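You operate a simulated robot arm through the tools that you are given. There is no shell and no other tool.

The job below is to be done with a simulated robot arm. You get a single attempt, and the scene is never put back.

## Task
Charge the yellow capacitor with one pulse and join it to the capacitor bus.
Fine: black capacitor out of the pulse supply and into the empty corner of the tray first; the yellow one alone in the supply for the pulse.

The check looks at the end state, three seconds after you hand in, the way a careful person would. Anything else that was tipped, shoved, dropped, spilled or broken makes it a failure.

## Robot
A 7-joint arm with a two-finger parallel gripper, fixed in place. Base frame: the origin is on the floor under the middle of its stand, x ahead of it, y to its left, z up. Readings come in mm, degrees, newtons and seconds.
It reaches about 1112 mm from its shoulder. Its first joint turns from -166.0 to 166.0 degrees. Payload 3.43 kg.
Tool frame: the origin (TCP) lies between the finger pads and is the grasp point; the fingertips stand 34 mm ahead of it; z points along the fingers, y is the line along which they close. Largest opening 128 mm; finger width 24, thickness 12; the body of the gripper, 48 by 130 mm, starts 96 mm behind the TCP.
Orientation is that of the tool frame in the base frame, as a unit quaternion [x, y, z, w]. With the fingers straight down and closing along the base's y, the tool's x points along the base's -x, its y along +y and its z along -z.

## Interface
- The arm moves only by the tool drive_tool. Its argument "series" is a list of rows, each an object of numbers (a shift or turn left out is 0, a gripper value left out holds the last): "dx", "dy", "dz": the shift along the tool's x, y, z in units of 25 mm (1.0 is 25 mm); "rx", "ry", "rz": the turn, a rotation vector about the tool's x, y, z in units of 4 degrees (1.0 is 4 degrees); "fingers": the finger opening in mm, from 0 to 128. In form: [{"dx": .., "dy": .., "dz": .., "rx": .., "ry": .., "rz": .., "fingers": ..}, ...]. A call has 1 to 20 rows; each row shifts and turns the commanded pose from where the row before left it, along the tool's axes as they then stand. A call with a number of a shift or a turn outside -1 to 1 is refused whole. Rows are played at 5 a second. More than 50 mm and 8.6 degrees between two rows, or a gripper value outside its range, and nothing of the call is played. A pose out of reach is approached as far as the arm can. The call stops where the force on the tool passes 40 N (or 10 N more than at its start, if that is more) or the arm is blocked; 0.2 s more then pass. Each finger travels about 153 mm/s and halts on what it meets, pressing with about 44 N; the grip force reading is that of the motor and also rises with nothing between the fingers. The clock runs only during rows and for 0.2 s after the last one: add rows that do not move to give the fingers time. The reply holds the time, the measured pose of the TCP, the force on the tool along the base axes, the opening and the grip force, in the units named above and with some noise, with the torque about the TCP (base axes, N m) and any sound that the robot's microphone picked up.
- Cameras (640 x 400 px; columns grow to the right, rows downward): "scene" is fixed at [49.5, -650.5, 1371.2]; the picture's right is [0.66, -0.75, 0.00], its down [-0.42, -0.37, -0.83] and it looks along [0.62, 0.55, -0.56] (base axes); focal length 321 px, centre (320, 200). "wrist" rides on the gripper at [76, -11, -160] in the tool frame; the picture's right is [0.15, 0.99, 0.00], its down [-0.88, 0.13, -0.46] and it looks along [-0.45, 0.07, 0.89] (tool axes); focal length 234 px, centre (320, 200). There is no depth. A picture from a camera that has moved, and an enlarged one, comes with that camera's place and axes in the base frame and with its lens.
- get_image(camera): a new picture of that camera. No time passes.
- zoom(camera, box): a new picture of the part [left, top, right, bottom] of that camera's present view, enlarged. No time passes.
- finish_job(): hands the job in; it is judged then, once.

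Nothing tells you positions but the pictures and the camera data. Unless the task says otherwise, let go and move clear before handing in.

The tools are called after "Emit:" by a JSON object that holds its "name" and its "arguments". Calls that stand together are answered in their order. drive_tool: Moves the arm, as the interface text tells. Its arguments: {"type":"object","properties":{"series":{"type":"array","items":{"type":"object","properties":{"dx":{"type":"number"},"dy":{"type":"number"},"dz":{"type":"number"},"rx":{"type":"number"},"ry":{"type":"number"},"rz":{"type":"number"},"fingers":{"type":"number"}}}}},"required":["series"]} The other tools are called the same way: get_image (camera) takes a picture; zoom (camera, box) takes an enlarged picture of a part of a camera's view; finish_job () hands the job in.

At the start:

```text
clock: 0.0
position: [496.3, 207.9, 1050.0]
orientation: [0.0, 1.0, 0.0, 0.0]
force: [0.6, 1.1, -0.1]
wrist_torque: [0.01, 0.0, -0.02]
width: 128.1
finger_force: 0.0
```

scene: 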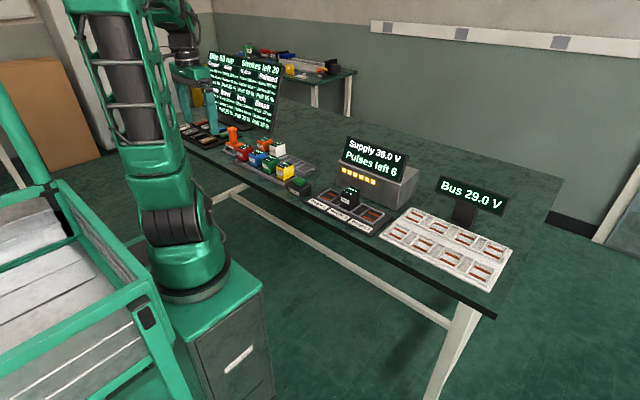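
wrist: 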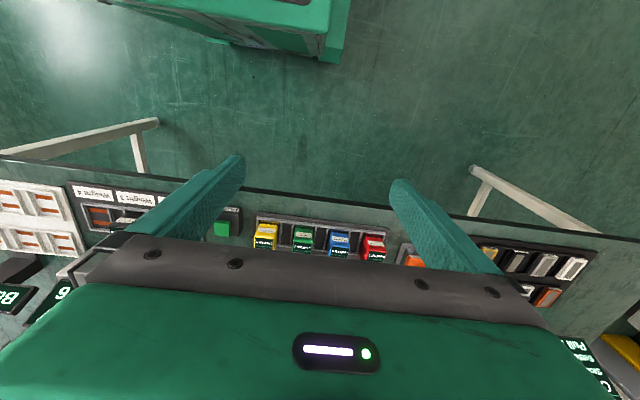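

I see a bench with a tray of colored capacitors, a pulse supply holding a black capacitor, and a bus board to the right. I'll zoom in on the details before moving.

Emit:
{"name": "zoom", "arguments": {"camera": "scene", "box": [210, 110, 330, 210]}}

Emit:
{"name": "zoom", "arguments": {"camera": "scene", "box": [280, 130, 420, 240]}}

Emit:
{"name": "zoom", "arguments": {"camera": "scene", "box": [370, 160, 530, 300]}}

Emit:
{"name": "zoom", "arguments": {"camera": "scene", "box": [170, 40, 290, 150]}}

Emit:
{"name": "zoom", "arguments": {"camera": "wrist", "box": [0, 170, 240, 320]}}

Emit:
{"name": "zoom", "arguments": {"camera": "wrist", "box": [200, 190, 440, 290]}}

```text
4.00 times, centred on (270, 160) of scene
camera zoom: at [49.5, -650.5, 1371.2], right [0.66, -0.75, 0.0], down [-0.42, -0.37, -0.83], along [0.62, 0.55, -0.56], focal length 1284 px, centre (520, 360)
```

zoom: 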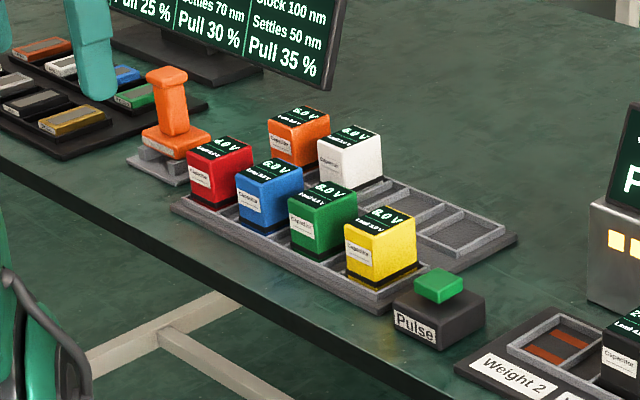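

```text
3.64 times, centred on (350, 185) of scene
camera zoom: at [49.5, -650.5, 1371.2], right [0.66, -0.75, 0.0], down [-0.42, -0.37, -0.83], along [0.62, 0.55, -0.56], focal length 1167 px, centre (211, 254)
```

zoom: 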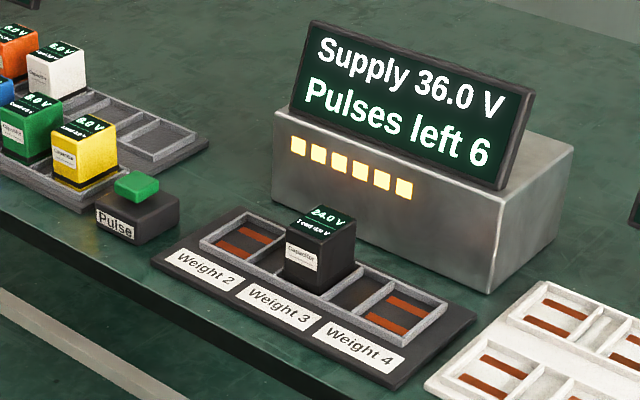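

```text
2.86 times, centred on (450, 230) of scene
camera zoom: at [49.5, -650.5, 1371.2], right [0.66, -0.75, 0.0], down [-0.42, -0.37, -0.83], along [0.62, 0.55, -0.56], focal length 917 px, centre (-51, 114)
```

zoom: 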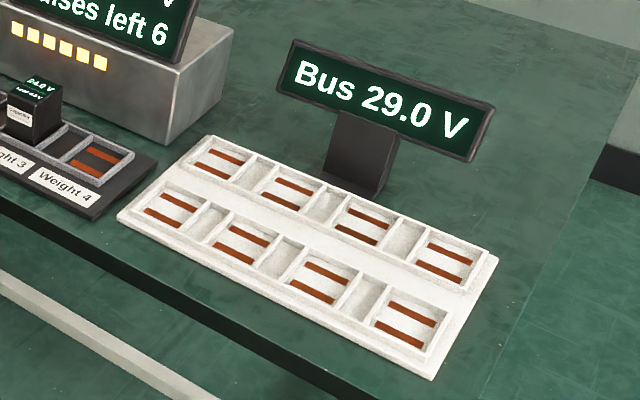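

```text
3.64 times, centred on (230, 95) of scene
camera zoom: at [49.5, -650.5, 1371.2], right [0.66, -0.75, 0.0], down [-0.42, -0.37, -0.83], along [0.62, 0.55, -0.56], focal length 1167 px, centre (647, 582)
```

zoom: 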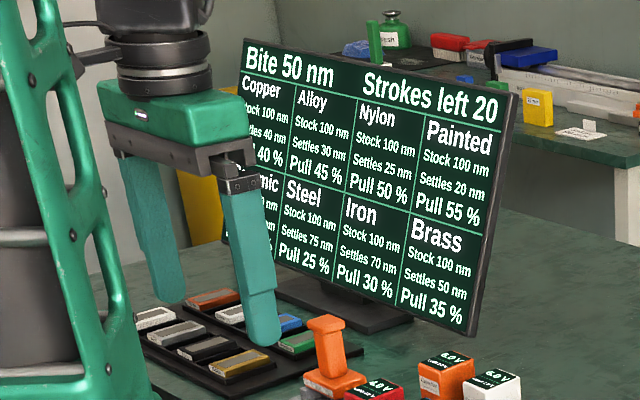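

```text
2.67 times, centred on (120, 245) of wrist
camera zoom: at [420.6, 197.3, 1209.9], right [-0.15, 0.99, 0.0], down [0.88, 0.13, 0.46], along [0.45, 0.07, -0.89], focal length 624 px, centre (853, 80)
```

zoom: 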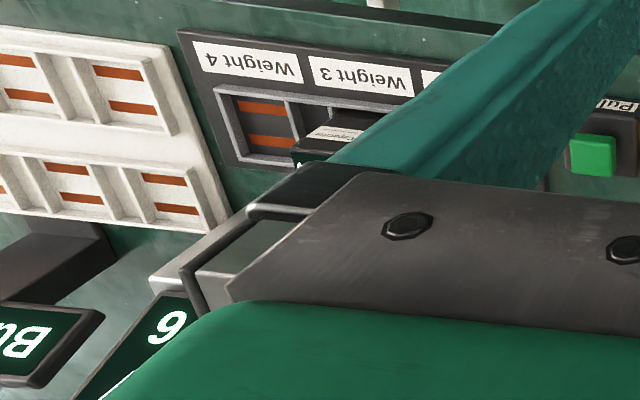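

```text
2.67 times, centred on (320, 240) of wrist
camera zoom: at [420.6, 197.3, 1209.9], right [-0.15, 0.99, 0.0], down [0.88, 0.13, 0.46], along [0.45, 0.07, -0.89], focal length 624 px, centre (320, 93)
```

zoom: 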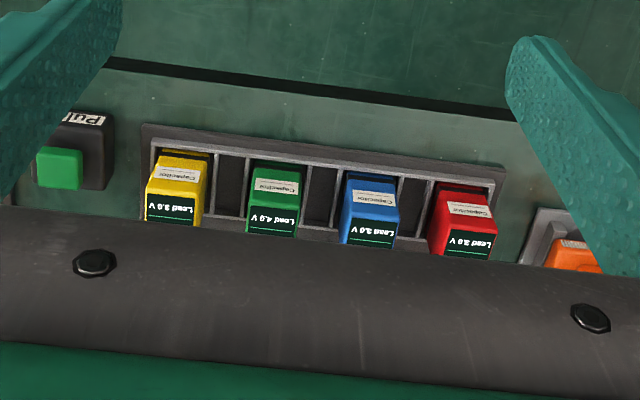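

The tray holds six capacitors, and the black one sits in the middle slot (Weight 3). I need the readings on each capacitor before planning.

Emit:
{"name": "zoom", "arguments": {"camera": "scene", "box": [265, 155, 305, 185]}}

Emit:
{"name": "zoom", "arguments": {"camera": "scene", "box": [335, 180, 375, 210]}}

Emit:
{"name": "zoom", "arguments": {"camera": "wrist", "box": [240, 215, 320, 265]}}

Emit:
{"name": "zoom", "arguments": {"camera": "wrist", "box": [320, 215, 400, 265]}}

Emit:
{"name": "zoom", "arguments": {"camera": "scene", "box": [235, 130, 295, 175]}}

```text
13.33 times, centred on (285, 170) of scene
camera zoom: at [49.5, -650.5, 1371.2], right [0.66, -0.75, 0.0], down [-0.42, -0.37, -0.83], along [0.62, 0.55, -0.56], focal length 4280 px, centre (787, 600)
```

zoom: 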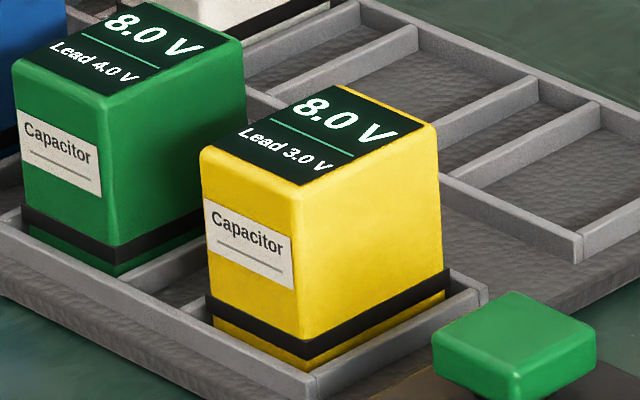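

```text
13.33 times, centred on (355, 195) of scene
camera zoom: at [49.5, -650.5, 1371.2], right [0.66, -0.75, 0.0], down [-0.42, -0.37, -0.83], along [0.62, 0.55, -0.56], focal length 4280 px, centre (-147, 267)
```

zoom: 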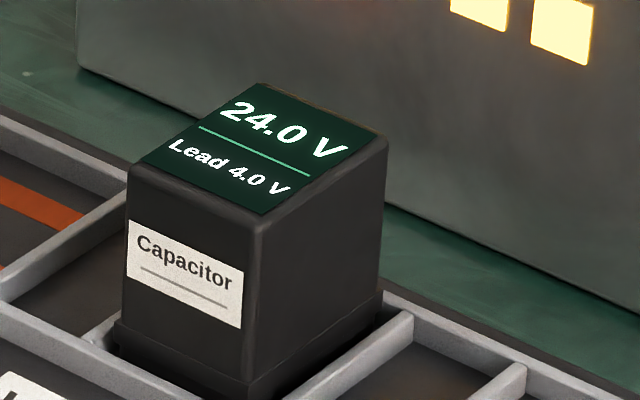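

```text
8.00 times, centred on (280, 240) of wrist
camera zoom: at [420.6, 197.3, 1209.9], right [-0.15, 0.99, 0.0], down [0.88, 0.13, 0.46], along [0.45, 0.07, -0.89], focal length 1873 px, centre (640, -120)
```

zoom: 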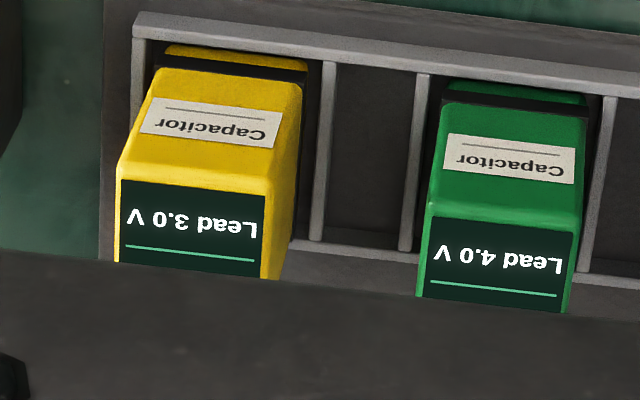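

```text
8.00 times, centred on (360, 240) of wrist
camera zoom: at [420.6, 197.3, 1209.9], right [-0.15, 0.99, 0.0], down [0.88, 0.13, 0.46], along [0.45, 0.07, -0.89], focal length 1873 px, centre (0, -120)
```

zoom: 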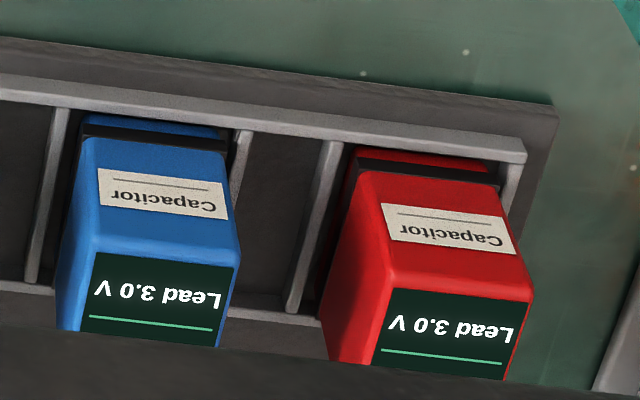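

```text
8.89 times, centred on (265, 152) of scene
camera zoom: at [49.5, -650.5, 1371.2], right [0.66, -0.75, 0.0], down [-0.42, -0.37, -0.83], along [0.62, 0.55, -0.56], focal length 2853 px, centre (809, 622)
```

zoom: 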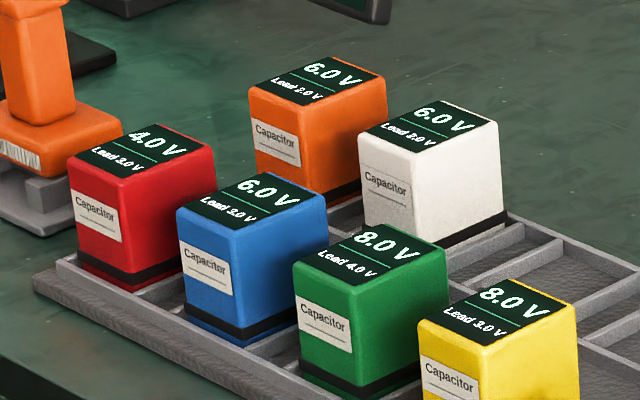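

The yellow capacitor is at about (730, 129), the black one at about (755, -150) with its face at z≈800, and everything is aligned with the base axes. I'll move high over the supply to get precise positions from the wrist camera.

Emit:
{"name": "drive_tool", "arguments": {"series": [{"dx": -0.5, "dy": -0.95}, {"dx": -0.5, "dy": -0.95}, {"dx": -0.5, "dy": -0.95}, {"dx": -0.5, "dy": -0.95}, {"dx": -0.5, "dy": -0.95}, {"dx": -0.5, "dy": -0.95}, {"dx": -0.5, "dy": -0.95}, {"dx": -0.5, "dy": -0.95}, {"dx": -0.5, "dy": -0.95}, {"dx": -0.5, "dy": -0.95}, {"dx": -0.5, "dy": -0.95}, {"dx": -0.5, "dy": -0.95}, {"dx": -0.5, "dy": -0.95}, {"dx": -0.5, "dy": -0.95}, {"dx": -0.5, "dy": -0.95}, {}]}}

Emit:
{"name": "get_image", "arguments": {"camera": "wrist"}}

Emit:
{"name": "get_image", "arguments": {"camera": "scene"}}

```text
clock: 3.4
position: [670.6, -149.1, 1058.6]
orientation: [0.0, 1.0, 0.0, 0.005]
force: [-0.1, -0.4, 0.2]
wrist_torque: [0.04, 0.0, 0.0]
width: 128.1
finger_force: 0.1
```

```text
taken
camera wrist: at [592.1, -159.9, 1217.5], right [-0.15, 0.99, 0.0], down [0.88, 0.13, 0.47], along [0.46, 0.07, -0.88], focal length 234 px, centre (320, 200)
```

wrist: 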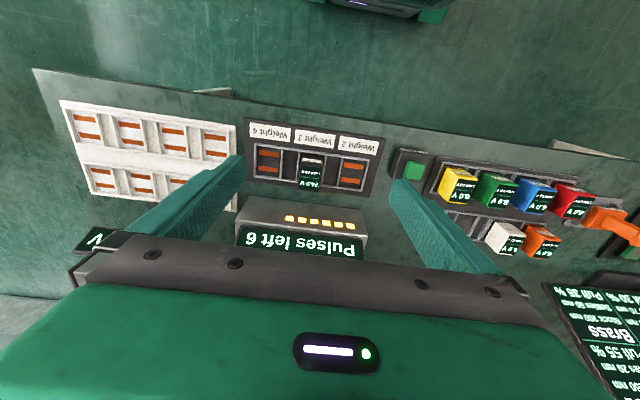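

```text
taken
```

scene: 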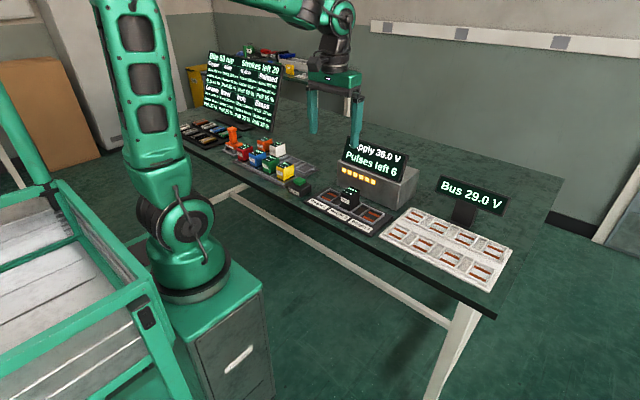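

Black is in the middle "Weight 3" seat, directly ahead of the gripper. The pose reads slightly behind what I commanded, so I'll wait briefly and zoom in.

Emit:
{"name": "drive_tool", "arguments": {"series": [{}, {}, {}]}}

Emit:
{"name": "zoom", "arguments": {"camera": "wrist", "box": [220, 100, 400, 260]}}

Emit:
{"name": "zoom", "arguments": {"camera": "wrist", "box": [380, 130, 640, 280]}}

Emit:
{"name": "zoom", "arguments": {"camera": "wrist", "box": [20, 60, 260, 220]}}

```text
clock: 4.2
position: [669.8, -148.3, 1059.7]
orientation: [0.0, 1.0, 0.0, 0.005]
force: [-1.4, 0.7, 0.3]
wrist_torque: [-0.02, 0.01, 0.01]
width: 128.2
finger_force: 0.1
```

```text
2.50 times, centred on (310, 180) of wrist
camera zoom: at [592.0, -159.6, 1217.4], right [-0.15, 0.99, 0.0], down [0.88, 0.13, 0.47], along [0.46, 0.07, -0.88], focal length 585 px, centre (345, 250)
```

zoom: 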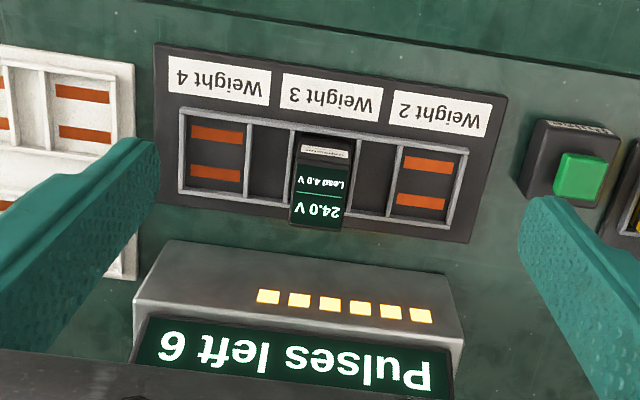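

```text
2.46 times, centred on (510, 205) of wrist
camera zoom: at [592.0, -159.6, 1217.4], right [-0.15, 0.99, 0.0], down [0.88, 0.13, 0.47], along [0.46, 0.07, -0.88], focal length 576 px, centre (-148, 188)
```

zoom: 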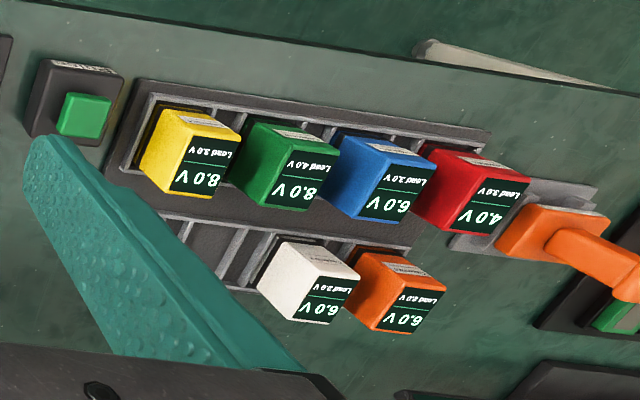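

```text
2.50 times, centred on (140, 140) of wrist
camera zoom: at [592.0, -159.6, 1217.4], right [-0.15, 0.99, 0.0], down [0.88, 0.13, 0.47], along [0.46, 0.07, -0.88], focal length 585 px, centre (770, 350)
```

zoom: 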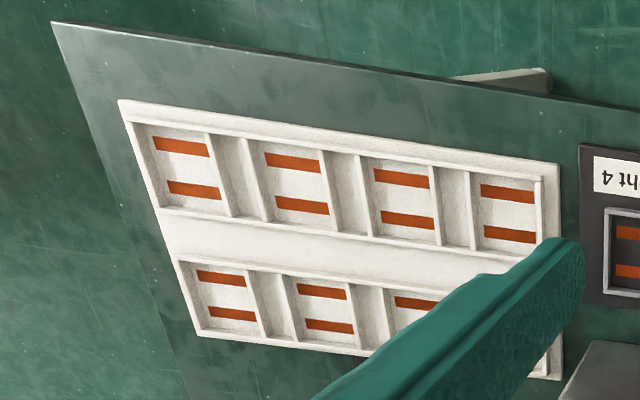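

The reading stays about 13 mm short in x, so I'll test how the arm tracks by lowering it 50 mm straight down.

Emit:
{"name": "drive_tool", "arguments": {"series": [{"dz": 1, "fingers": 100}, {"dz": 1}, {}, {}]}}

```text
clock: 5.2
position: [670.6, -146.6, 1009.3]
orientation: [0.0, 1.0, 0.001, 0.006]
force: [-1.0, 0.1, -0.1]
wrist_torque: [0.03, 0.02, 0.01]
width: 100.0
finger_force: 0.1
```

Moves track correctly with a constant offset, so I'll go by the measured pose. Black's top centre is near (750, -154, 835), and next I'll move above it to z≈950 with the fingers at 70 mm.

Emit:
{"name": "drive_tool", "arguments": {"series": [{"dx": -0.78, "dy": -0.07, "dz": 0.6, "fingers": 72}, {"dx": -0.78, "dy": -0.07, "dz": 0.6}, {"dx": -0.78, "dy": -0.07, "dz": 0.6}, {"dx": -0.78, "dy": -0.07, "dz": 0.6}, {}, {}]}}

Emit:
{"name": "get_image", "arguments": {"camera": "wrist"}}

Emit:
{"name": "zoom", "arguments": {"camera": "wrist", "box": [240, 80, 400, 180]}}

```text
clock: 6.6
position: [749.7, -155.3, 950.6]
orientation: [0.001, 1.0, 0.0, 0.007]
force: [0.3, -0.1, -0.1]
wrist_torque: [-0.01, 0.0, 0.0]
width: 72.1
finger_force: 0.0
```

```text
taken
camera wrist: at [672.4, -166.6, 1108.9], right [-0.15, 0.99, 0.0], down [0.88, 0.13, 0.47], along [0.46, 0.07, -0.88], focal length 234 px, centre (320, 200)
```

wrist: 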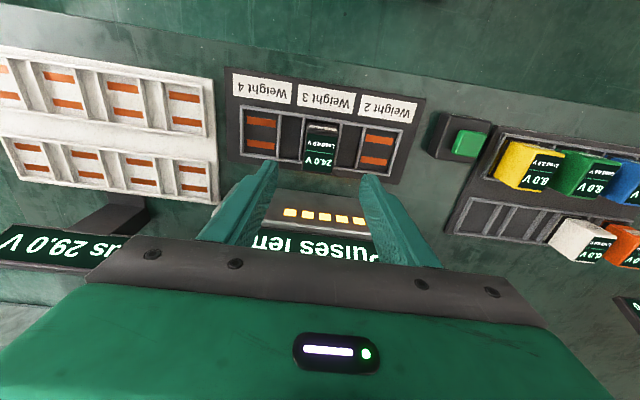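

```text
4.00 times, centred on (320, 130) of wrist
camera zoom: at [672.4, -166.6, 1108.9], right [-0.15, 0.99, 0.0], down [0.88, 0.13, 0.47], along [0.46, 0.07, -0.88], focal length 937 px, centre (320, 480)
```

zoom: 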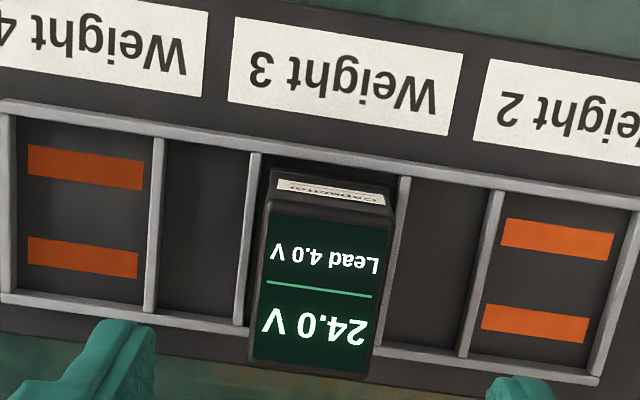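

Black's top face is about 38 mm wide in y and 53 mm in x, centred near (756, -154) with the top at z≈822. I'll go down to z≈885, correcting a small tilt, and check heights from the scene camera.

Emit:
{"name": "drive_tool", "arguments": {"series": [{"dx": -0.12, "dy": 0.03, "dz": 0.65, "ry": 0.1}, {"dx": -0.12, "dy": 0.03, "dz": 0.65, "ry": 0.1}, {"dz": 0.65}, {"dz": 0.65}, {}, {}]}}

Emit:
{"name": "get_image", "arguments": {"camera": "wrist"}}

Emit:
{"name": "zoom", "arguments": {"camera": "scene", "box": [290, 120, 418, 200]}}

Emit:
{"name": "zoom", "arguments": {"camera": "wrist", "box": [220, 60, 420, 210]}}

```text
clock: 8.0
position: [756.8, -153.8, 883.4]
orientation: [0.0, 1.0, 0.0, 0.0]
force: [-0.1, 0.1, -1.2]
wrist_torque: [0.03, 0.01, 0.0]
width: 71.9
finger_force: 0.1
```

```text
taken
camera wrist: at [681.2, -164.7, 1043.2], right [-0.15, 0.99, 0.0], down [0.88, 0.13, 0.45], along [0.45, 0.07, -0.89], focal length 234 px, centre (320, 200)
```

wrist: 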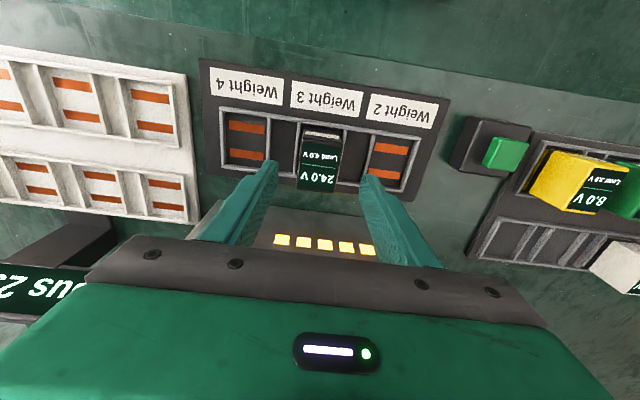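

```text
5.00 times, centred on (354, 160) of scene
camera zoom: at [49.5, -650.5, 1371.2], right [0.66, -0.75, 0.0], down [-0.42, -0.37, -0.83], along [0.62, 0.55, -0.56], focal length 1605 px, centre (150, 400)
```

zoom: 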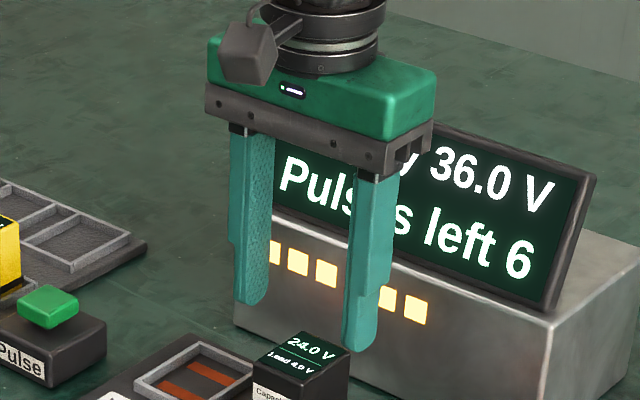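

```text
2.67 times, centred on (320, 135) of wrist
camera zoom: at [681.2, -164.7, 1043.2], right [-0.15, 0.99, 0.0], down [0.88, 0.13, 0.45], along [0.45, 0.07, -0.89], focal length 624 px, centre (320, 373)
```

zoom: 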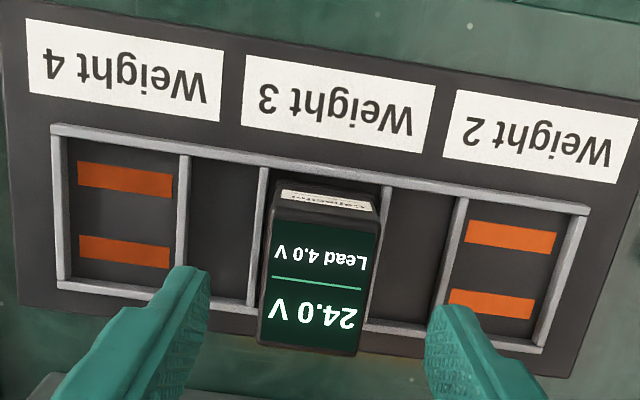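

Black's top is at z≈818 and centred under the TCP at (757, -154), with the fingers in line with the narrow gaps on both sides. I'll descend to z≈806 and grip.

Emit:
{"name": "drive_tool", "arguments": {"series": [{"dz": 0.77}, {"dz": 0.77}, {"dz": 0.77}, {"dz": 0.77}, {}]}}

Emit:
{"name": "get_image", "arguments": {"camera": "wrist"}}

Emit:
{"name": "zoom", "arguments": {"camera": "scene", "box": [290, 140, 418, 220]}}

```text
clock: 9.2
position: [755.3, -155.0, 807.9]
orientation: [0.0, 1.0, 0.001, -0.001]
force: [-0.7, -0.7, 0.2]
wrist_torque: [-0.03, -0.02, -0.01]
width: 72.0
finger_force: 0.0
```

```text
taken
camera wrist: at [681.0, -165.6, 967.2], right [-0.15, 0.99, 0.0], down [0.88, 0.13, 0.45], along [0.45, 0.07, -0.89], focal length 234 px, centre (320, 200)
```

wrist: 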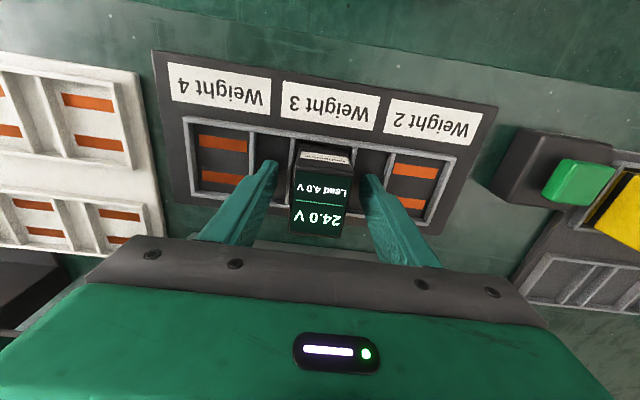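

```text
5.00 times, centred on (354, 180) of scene
camera zoom: at [49.5, -650.5, 1371.2], right [0.66, -0.75, 0.0], down [-0.42, -0.37, -0.83], along [0.62, 0.55, -0.56], focal length 1605 px, centre (150, 300)
```

zoom: 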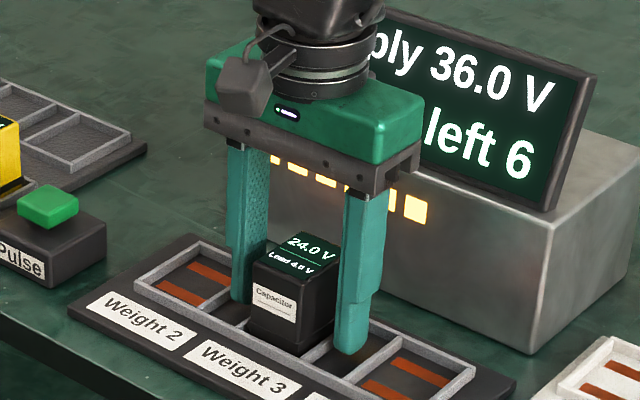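

The fingers straddle the black capacitor evenly, so I'll close on it.

Emit:
{"name": "drive_tool", "arguments": {"series": [{"fingers": 50}, {"fingers": 30}, {"fingers": 25}, {}, {}]}}

```text
clock: 10.4
position: [756.7, -154.3, 807.0]
orientation: [0.001, 1.0, 0.0, -0.001]
force: [-0.3, -8.6, -7.4]
wrist_torque: [-0.49, -0.11, 0.46]
width: 56.0
finger_force: 45.2
```

The fingers stopped at 56 mm, which matches the cell walls rather than the 38 mm capacitor, so the tips are too low. I'll open, rise about 11 mm and look again.

Emit:
{"name": "drive_tool", "arguments": {"series": [{"fingers": 66}, {"fingers": 66}, {"dz": -0.44}, {}, {}]}}

Emit:
{"name": "zoom", "arguments": {"camera": "scene", "box": [320, 165, 384, 205]}}

Emit:
{"name": "zoom", "arguments": {"camera": "wrist", "box": [240, 110, 400, 220]}}

```text
clock: 11.6
position: [755.4, -154.6, 819.3]
orientation: [0.0, 1.0, 0.0, -0.001]
force: [0.0, 0.4, 0.9]
wrist_torque: [0.0, -0.02, -0.03]
width: 66.0
finger_force: 0.1
```

```text
10.00 times, centred on (352, 185) of scene
camera zoom: at [49.5, -650.5, 1371.2], right [0.66, -0.75, 0.0], down [-0.42, -0.37, -0.83], along [0.62, 0.55, -0.56], focal length 3210 px, centre (0, 350)
```

zoom: 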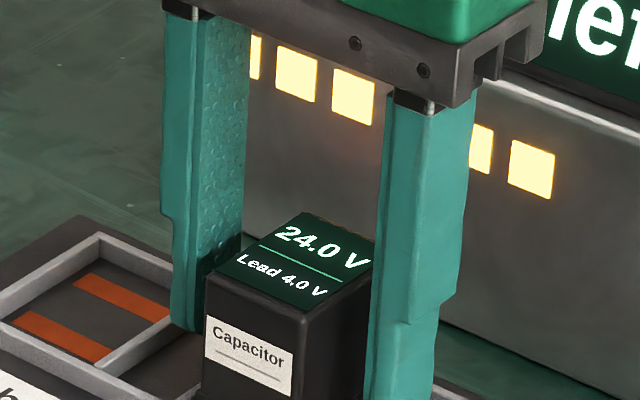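

```text
3.64 times, centred on (320, 165) of wrist
camera zoom: at [681.0, -166.0, 978.7], right [-0.15, 0.99, 0.0], down [0.88, 0.13, 0.45], along [0.45, 0.07, -0.89], focal length 852 px, centre (320, 327)
```

zoom: 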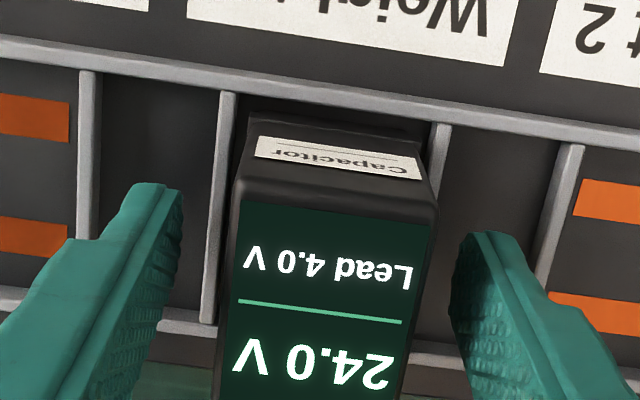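

The tips are now at z≈785, above the walls. I'll close again.

Emit:
{"name": "drive_tool", "arguments": {"series": [{"fingers": 50}, {"fingers": 30}, {"fingers": 25}, {}, {}]}}

Emit:
{"name": "zoom", "arguments": {"camera": "scene", "box": [320, 165, 384, 215]}}

```text
clock: 12.8
position: [755.6, -155.1, 818.9]
orientation: [0.0, 1.0, 0.0, -0.001]
force: [-0.9, -0.2, 0.0]
wrist_torque: [-0.04, -0.02, 0.01]
width: 39.7
finger_force: 43.7
```

```text
8.00 times, centred on (352, 190) of scene
camera zoom: at [49.5, -650.5, 1371.2], right [0.66, -0.75, 0.0], down [-0.42, -0.37, -0.83], along [0.62, 0.55, -0.56], focal length 2568 px, centre (64, 280)
```

zoom: 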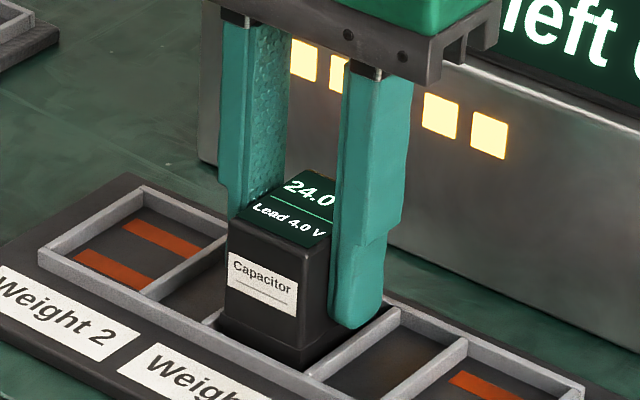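

The grip is good at 39.7 mm with no side force. I'll lift slowly.

Emit:
{"name": "drive_tool", "arguments": {"series": [{"dz": -0.4}, {"dz": -0.6}, {"dz": -0.8}, {"dz": -1}, {"dz": -1}, {"dz": -1}, {}]}}

Emit:
{"name": "get_image", "arguments": {"camera": "wrist"}}

Emit:
{"name": "get_image", "arguments": {"camera": "scene"}}

```text
clock: 14.4
position: [755.4, -153.0, 940.2]
orientation: [0.0, 1.0, 0.0, -0.001]
force: [0.1, 0.0, -1.1]
wrist_torque: [0.02, 0.0, 0.04]
width: 39.7
finger_force: 44.0
```

```text
taken
camera wrist: at [681.1, -164.3, 1100.3], right [-0.15, 0.99, 0.0], down [0.88, 0.13, 0.45], along [0.45, 0.07, -0.89], focal length 234 px, centre (320, 200)
```

wrist: 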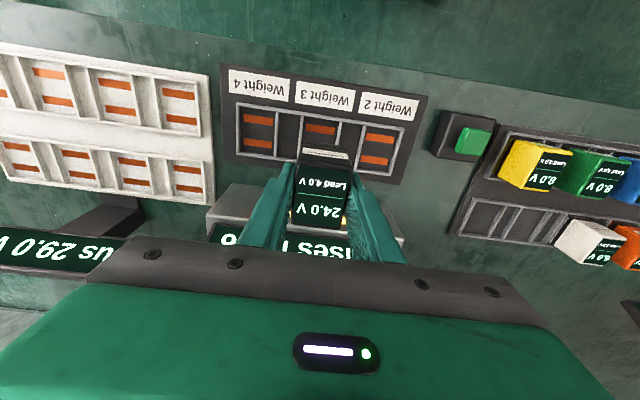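

```text
taken
```

scene: 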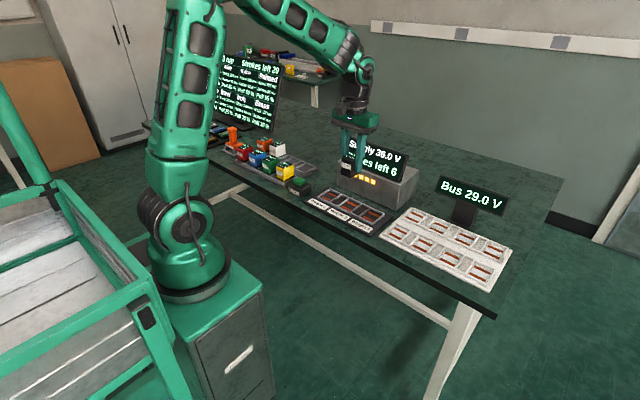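

Black is lifted out. I'll zoom in on the tray to find the empty back corner cell.

Emit:
{"name": "zoom", "arguments": {"camera": "wrist", "box": [430, 100, 640, 260]}}

Emit:
{"name": "zoom", "arguments": {"camera": "scene", "box": [225, 130, 325, 200]}}

```text
2.50 times, centred on (535, 180) of wrist
camera zoom: at [681.1, -164.3, 1100.3], right [-0.15, 0.99, 0.0], down [0.88, 0.13, 0.45], along [0.45, 0.07, -0.89], focal length 585 px, centre (-218, 250)
```

zoom: 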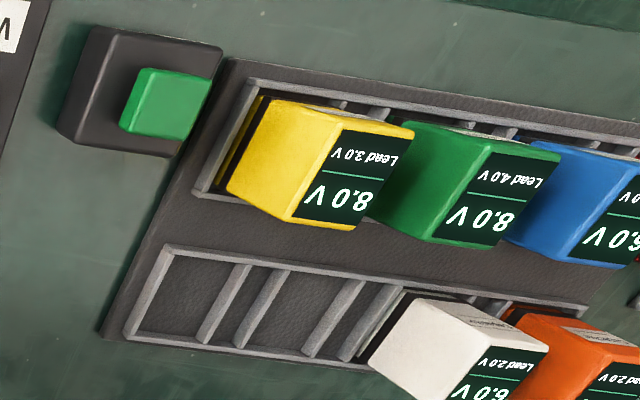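

```text
5.71 times, centred on (275, 165) of scene
camera zoom: at [49.5, -650.5, 1371.2], right [0.66, -0.75, 0.0], down [-0.42, -0.37, -0.83], along [0.62, 0.55, -0.56], focal length 1834 px, centre (577, 400)
```

zoom: 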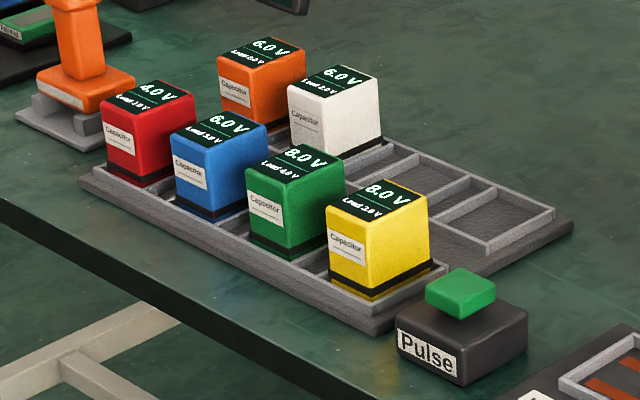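

The empty back corner cell is centred at about (843, 132). I'll carry black along y first, well clear of the display, then move forward and re-measure.

Emit:
{"name": "drive_tool", "arguments": {"series": [{"dy": 0.95, "dz": -0.3}, {"dy": 0.95, "dz": -0.3}, {"dy": 0.95}, {"dy": 0.95}, {"dy": 0.95}, {"dy": 0.95}, {"dy": 0.95}, {"dy": 0.95}, {"dy": 0.95}, {"dy": 0.95}, {"dy": 0.95}, {"dy": 0.95}, {"dx": -0.8}, {"dx": -0.8}, {"dx": -0.8}, {"dx": -0.8}, {}, {}]}}

Emit:
{"name": "get_image", "arguments": {"camera": "wrist"}}

Emit:
{"name": "zoom", "arguments": {"camera": "wrist", "box": [220, 60, 460, 210]}}

Emit:
{"name": "get_image", "arguments": {"camera": "scene"}}

```text
clock: 18.2
position: [834.1, 131.9, 954.0]
orientation: [-0.001, 1.0, 0.001, -0.001]
force: [-0.1, -0.3, -1.0]
wrist_torque: [0.01, -0.01, 0.0]
width: 39.5
finger_force: 44.0
```

```text
taken
camera wrist: at [760.1, 120.4, 1113.8], right [-0.15, 0.99, 0.0], down [0.88, 0.13, 0.45], along [0.45, 0.07, -0.89], focal length 234 px, centre (320, 200)
```

wrist: 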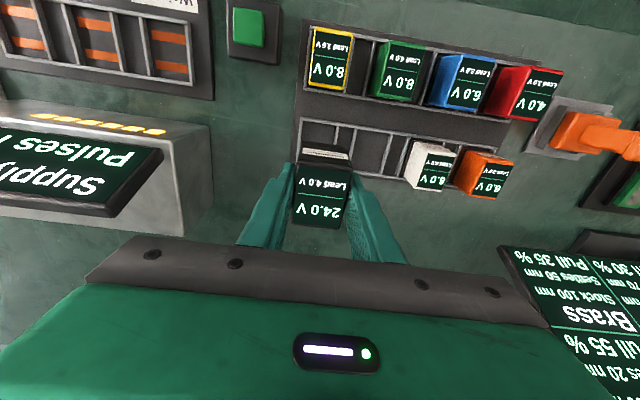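

```text
2.67 times, centred on (340, 135) of wrist
camera zoom: at [760.1, 120.4, 1113.8], right [-0.15, 0.99, 0.0], down [0.88, 0.13, 0.45], along [0.45, 0.07, -0.89], focal length 624 px, centre (267, 373)
```

zoom: 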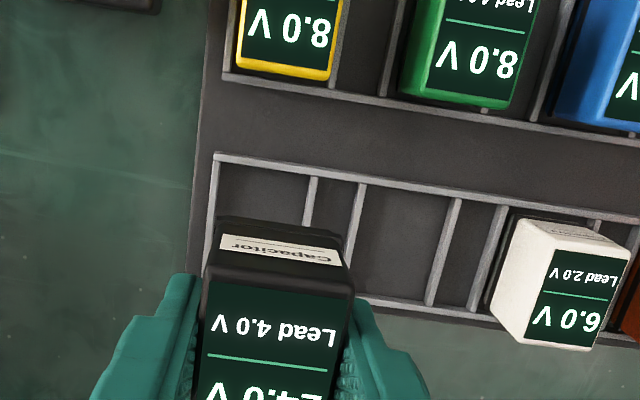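

```text
taken
```

scene: 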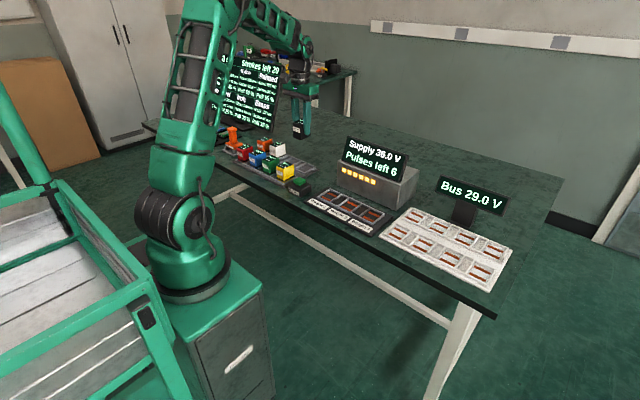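

From this view the corner cell's inner walls are x≈815–875 and y≈104.5–151, so its centre is near (845, 128). I'll move over it and lower to z≈865 to check alignment before seating.

Emit:
{"name": "drive_tool", "arguments": {"series": [{"dx": -0.19, "dy": -0.08, "dz": 0.5}, {"dx": -0.19, "dy": -0.08, "dz": 0.75}, {"dz": 0.75}, {"dz": 0.75}, {"dz": 0.75}, {}, {}]}}

Emit:
{"name": "get_image", "arguments": {"camera": "wrist"}}

Emit:
{"name": "zoom", "arguments": {"camera": "wrist", "box": [240, 100, 400, 220]}}

Emit:
{"name": "zoom", "arguments": {"camera": "scene", "box": [270, 130, 334, 180]}}

```text
clock: 19.8
position: [845.8, 127.2, 866.1]
orientation: [0.001, 1.0, 0.0, 0.0]
force: [0.1, 0.4, -1.3]
wrist_torque: [0.01, 0.01, 0.0]
width: 39.8
finger_force: 43.6
```

```text
taken
camera wrist: at [771.5, 116.0, 1026.1], right [-0.15, 0.99, 0.0], down [0.88, 0.13, 0.45], along [0.45, 0.07, -0.89], focal length 234 px, centre (320, 200)
```

wrist: 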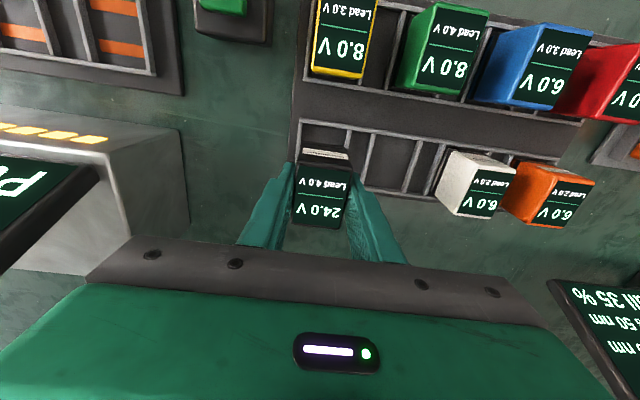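

```text
3.33 times, centred on (320, 160) of wrist
camera zoom: at [771.5, 116.0, 1026.1], right [-0.15, 0.99, 0.0], down [0.88, 0.13, 0.45], along [0.45, 0.07, -0.89], focal length 781 px, centre (320, 333)
```

zoom: 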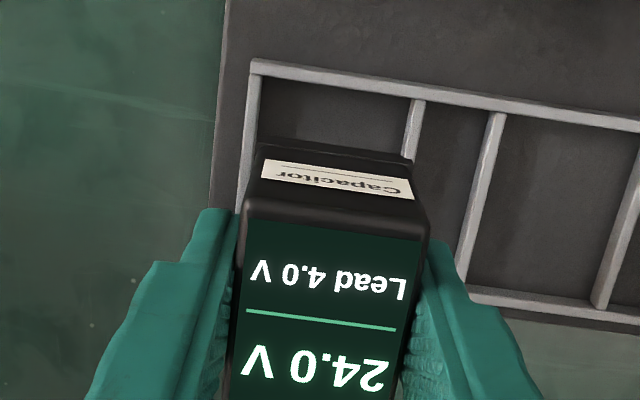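

```text
8.00 times, centred on (302, 155) of scene
camera zoom: at [49.5, -650.5, 1371.2], right [0.66, -0.75, 0.0], down [-0.42, -0.37, -0.83], along [0.62, 0.55, -0.56], focal length 2568 px, centre (464, 560)
```

zoom: 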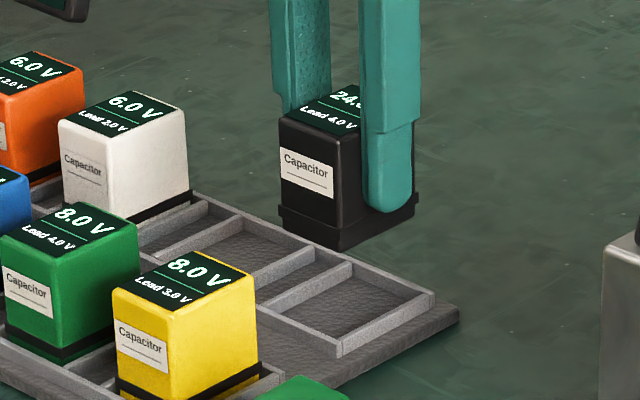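

The capacitor has a slightly wider base flange of about 42.5 mm, so the cell leaves only about 2 mm clearance per side. I'll zoom in closely for an accurate alignment check.

Emit:
{"name": "zoom", "arguments": {"camera": "wrist", "box": [290, 110, 370, 160]}}

Emit:
{"name": "zoom", "arguments": {"camera": "wrist", "box": [330, 140, 410, 190]}}

Emit:
{"name": "zoom", "arguments": {"camera": "scene", "box": [294, 142, 326, 178]}}

```text
8.00 times, centred on (330, 135) of wrist
camera zoom: at [771.5, 116.0, 1026.1], right [-0.15, 0.99, 0.0], down [0.88, 0.13, 0.45], along [0.45, 0.07, -0.89], focal length 1873 px, centre (240, 720)
```

zoom: 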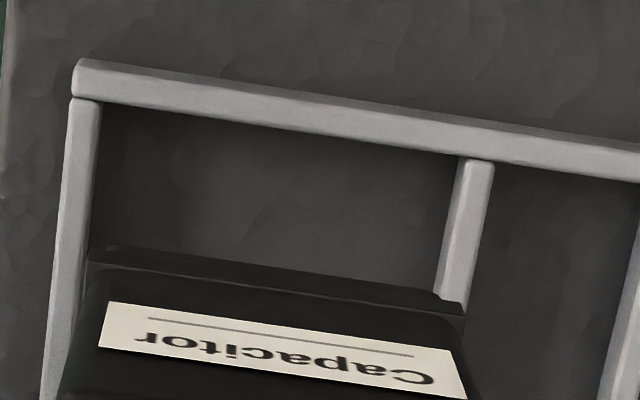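

```text
8.00 times, centred on (370, 165) of wrist
camera zoom: at [771.5, 116.0, 1026.1], right [-0.15, 0.99, 0.0], down [0.88, 0.13, 0.45], along [0.45, 0.07, -0.89], focal length 1873 px, centre (-80, 480)
```

zoom: 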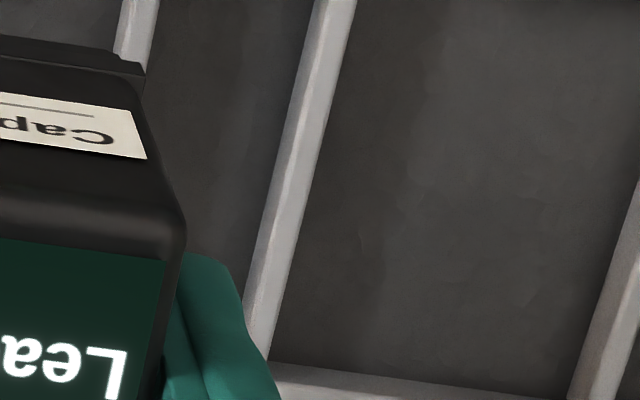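

```text
11.11 times, centred on (310, 160) of scene
camera zoom: at [49.5, -650.5, 1371.2], right [0.66, -0.75, 0.0], down [-0.42, -0.37, -0.83], along [0.62, 0.55, -0.56], focal length 3567 px, centre (431, 644)
```

zoom: 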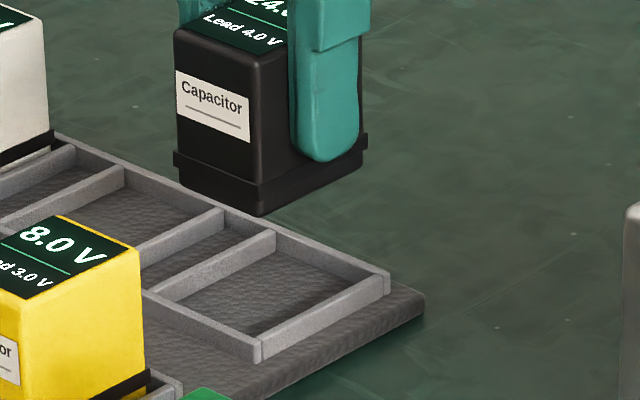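

Measured against the cell, the capacitor needs to shift about -3.5 mm in x and +0.8 mm in y. I'll make that correction, lower to z≈828 and check the force.

Emit:
{"name": "drive_tool", "arguments": {"series": [{"dx": 0.14, "dy": 0.032}, {}, {"dz": 0.5}, {"dz": 0.5}, {"dz": 0.3}, {"dz": 0.2}, {}]}}

Emit:
{"name": "zoom", "arguments": {"camera": "wrist", "box": [270, 110, 390, 200]}}

Emit:
{"name": "zoom", "arguments": {"camera": "scene", "box": [280, 142, 328, 178]}}

```text
clock: 21.4
position: [842.9, 129.2, 828.5]
orientation: [0.0, 1.0, 0.0, -0.002]
force: [0.1, -0.4, -1.7]
wrist_torque: [0.01, -0.02, -0.01]
width: 39.7
finger_force: 43.5
```

```text
4.44 times, centred on (330, 155) of wrist
camera zoom: at [767.1, 116.8, 988.7], right [-0.15, 0.99, 0.0], down [0.88, 0.13, 0.45], along [0.45, 0.07, -0.89], focal length 1041 px, centre (276, 400)
```

zoom: 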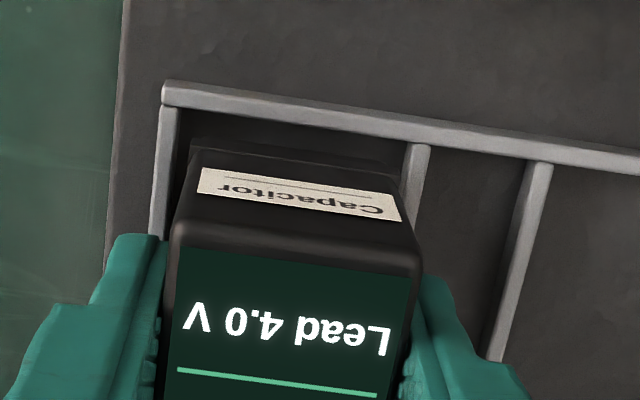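

```text
11.11 times, centred on (304, 160) of scene
camera zoom: at [49.5, -650.5, 1371.2], right [0.66, -0.75, 0.0], down [-0.42, -0.37, -0.83], along [0.62, 0.55, -0.56], focal length 3567 px, centre (498, 644)
```

zoom: 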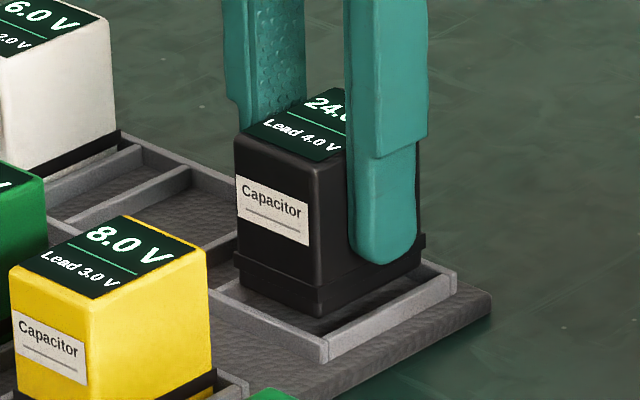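

The capacitor base is lined up inside the cell walls, so I'll lower it gently in small steps and watch for contact.

Emit:
{"name": "drive_tool", "arguments": {"series": [{"dz": 0.12}, {"dz": 0.12}, {}]}}

Emit:
{"name": "drive_tool", "arguments": {"series": [{"dz": 0.1}, {}]}}

Emit:
{"name": "zoom", "arguments": {"camera": "scene", "box": [280, 142, 328, 178]}}

```text
clock: 22.2
position: [842.3, 128.7, 822.4]
orientation: [0.001, 1.0, 0.001, 0.0]
force: [0.1, 0.1, -1.2]
wrist_torque: [0.02, -0.03, -0.01]
width: 39.8
finger_force: 43.4
```

```text
clock: 22.8
position: [841.8, 128.7, 821.4]
orientation: [0.0, 1.0, 0.0, -0.001]
force: [0.1, 0.0, -1.6]
wrist_torque: [-0.01, -0.04, -0.03]
width: 39.4
finger_force: 43.9
```

```text
11.11 times, centred on (304, 160) of scene
camera zoom: at [49.5, -650.5, 1371.2], right [0.66, -0.75, 0.0], down [-0.42, -0.37, -0.83], along [0.62, 0.55, -0.56], focal length 3567 px, centre (498, 644)
```

zoom: 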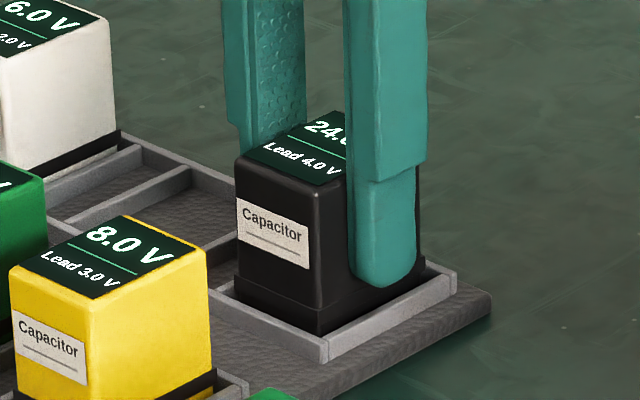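

There's no contact force yet and the capacitor is nearly seated. I'll continue in 2 mm steps.

Emit:
{"name": "drive_tool", "arguments": {"series": [{"dz": 0.08}, {}]}}

Emit:
{"name": "drive_tool", "arguments": {"series": [{"dz": 0.06}, {}]}}

```text
clock: 23.4
position: [841.3, 129.4, 818.2]
orientation: [0.0, 1.0, 0.0, -0.001]
force: [-0.2, -1.8, 6.2]
wrist_torque: [-0.07, 0.18, 0.06]
width: 39.6
finger_force: 44.3
```

```text
clock: 24.0
position: [841.6, 128.7, 818.2]
orientation: [-0.001, 1.0, 0.001, 0.001]
force: [-4.0, -1.7, 32.9]
wrist_torque: [-0.12, 0.48, 0.03]
width: 39.6
finger_force: 43.6
```

The capacitor has touched the floor at the same height as in the supply, so it's seated. I'll relieve the pressure, open the fingers gently and rise.

Emit:
{"name": "drive_tool", "arguments": {"series": [{"dz": -0.06}, {"fingers": 43}, {"fingers": 50}, {"fingers": 58}, {}, {}]}}

Emit:
{"name": "zoom", "arguments": {"camera": "scene", "box": [280, 142, 328, 178]}}

Emit:
{"name": "zoom", "arguments": {"camera": "wrist", "box": [270, 110, 390, 200]}}

```text
clock: 25.4
position: [841.1, 129.1, 819.2]
orientation: [0.0, 1.0, -0.001, -0.001]
force: [0.4, 0.6, -0.1]
wrist_torque: [-0.01, 0.01, 0.01]
width: 57.9
finger_force: 0.0
```

```text
11.11 times, centred on (304, 160) of scene
camera zoom: at [49.5, -650.5, 1371.2], right [0.66, -0.75, 0.0], down [-0.42, -0.37, -0.83], along [0.62, 0.55, -0.56], focal length 3567 px, centre (498, 644)
```

zoom: 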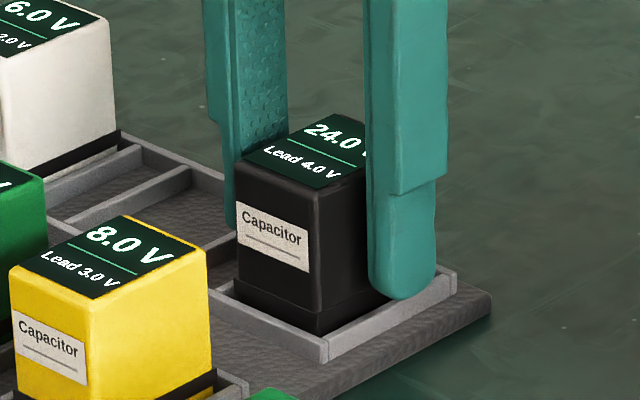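

```text
4.44 times, centred on (330, 155) of wrist
camera zoom: at [767.2, 117.3, 977.8], right [-0.15, 0.99, 0.0], down [0.88, 0.13, 0.45], along [0.45, 0.07, -0.89], focal length 1041 px, centre (276, 400)
```

zoom: 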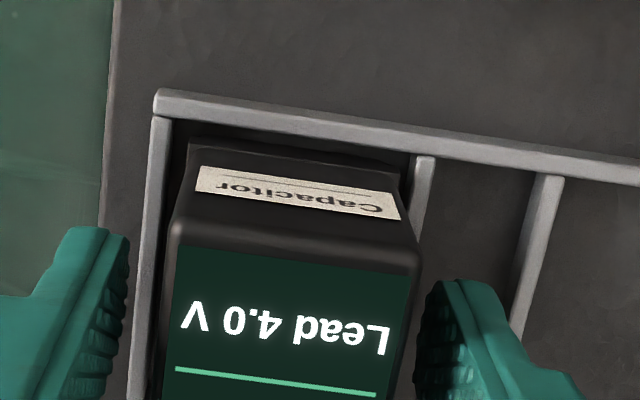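

Black is seated in the corner cell. I'll rise straight up and move above yellow, which should be near (740, 129).

Emit:
{"name": "drive_tool", "arguments": {"series": [{"dz": -0.5}, {"dz": -1}, {"dz": -1}, {"dz": -1}, {"dz": -1}, {"dx": 0.8, "fingers": 66}, {"dx": 0.8}, {"dx": 0.8}, {"dx": 0.8}, {"dx": 0.8}, {}, {}]}}

Emit:
{"name": "get_image", "arguments": {"camera": "wrist"}}

Emit:
{"name": "zoom", "arguments": {"camera": "wrist", "box": [240, 80, 400, 200]}}

Emit:
{"name": "zoom", "arguments": {"camera": "scene", "box": [225, 120, 335, 200]}}

```text
clock: 28.0
position: [741.6, 127.8, 930.8]
orientation: [0.001, 1.0, 0.0, -0.002]
force: [0.2, -0.2, 0.1]
wrist_torque: [-0.01, 0.03, -0.02]
width: 66.0
finger_force: 0.1
```

```text
taken
camera wrist: at [666.7, 117.4, 1090.2], right [-0.15, 0.99, 0.0], down [0.88, 0.13, 0.45], along [0.45, 0.07, -0.89], focal length 234 px, centre (320, 200)
```

wrist: 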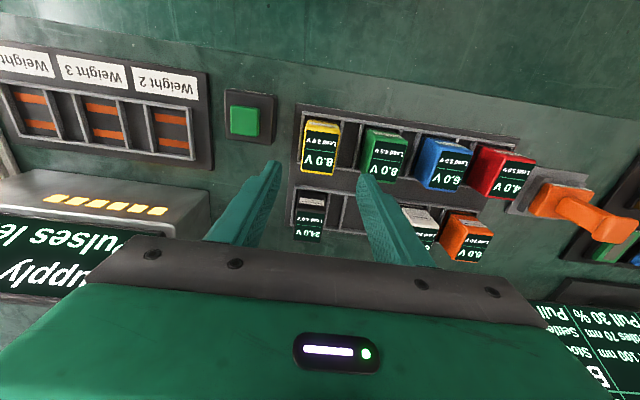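

```text
3.33 times, centred on (320, 140) of wrist
camera zoom: at [666.7, 117.4, 1090.2], right [-0.15, 0.99, 0.0], down [0.88, 0.13, 0.45], along [0.45, 0.07, -0.89], focal length 781 px, centre (320, 400)
```

zoom: 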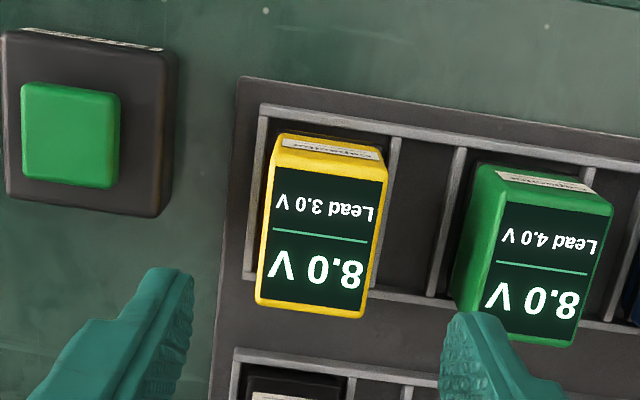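

```text
5.00 times, centred on (280, 160) of scene
camera zoom: at [49.5, -650.5, 1371.2], right [0.66, -0.75, 0.0], down [-0.42, -0.37, -0.83], along [0.62, 0.55, -0.56], focal length 1605 px, centre (520, 400)
```

zoom: 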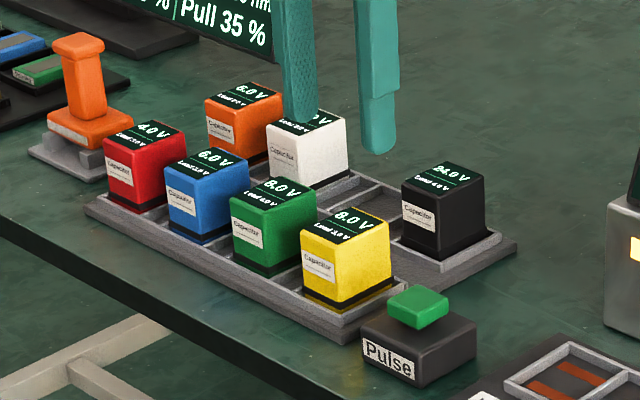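

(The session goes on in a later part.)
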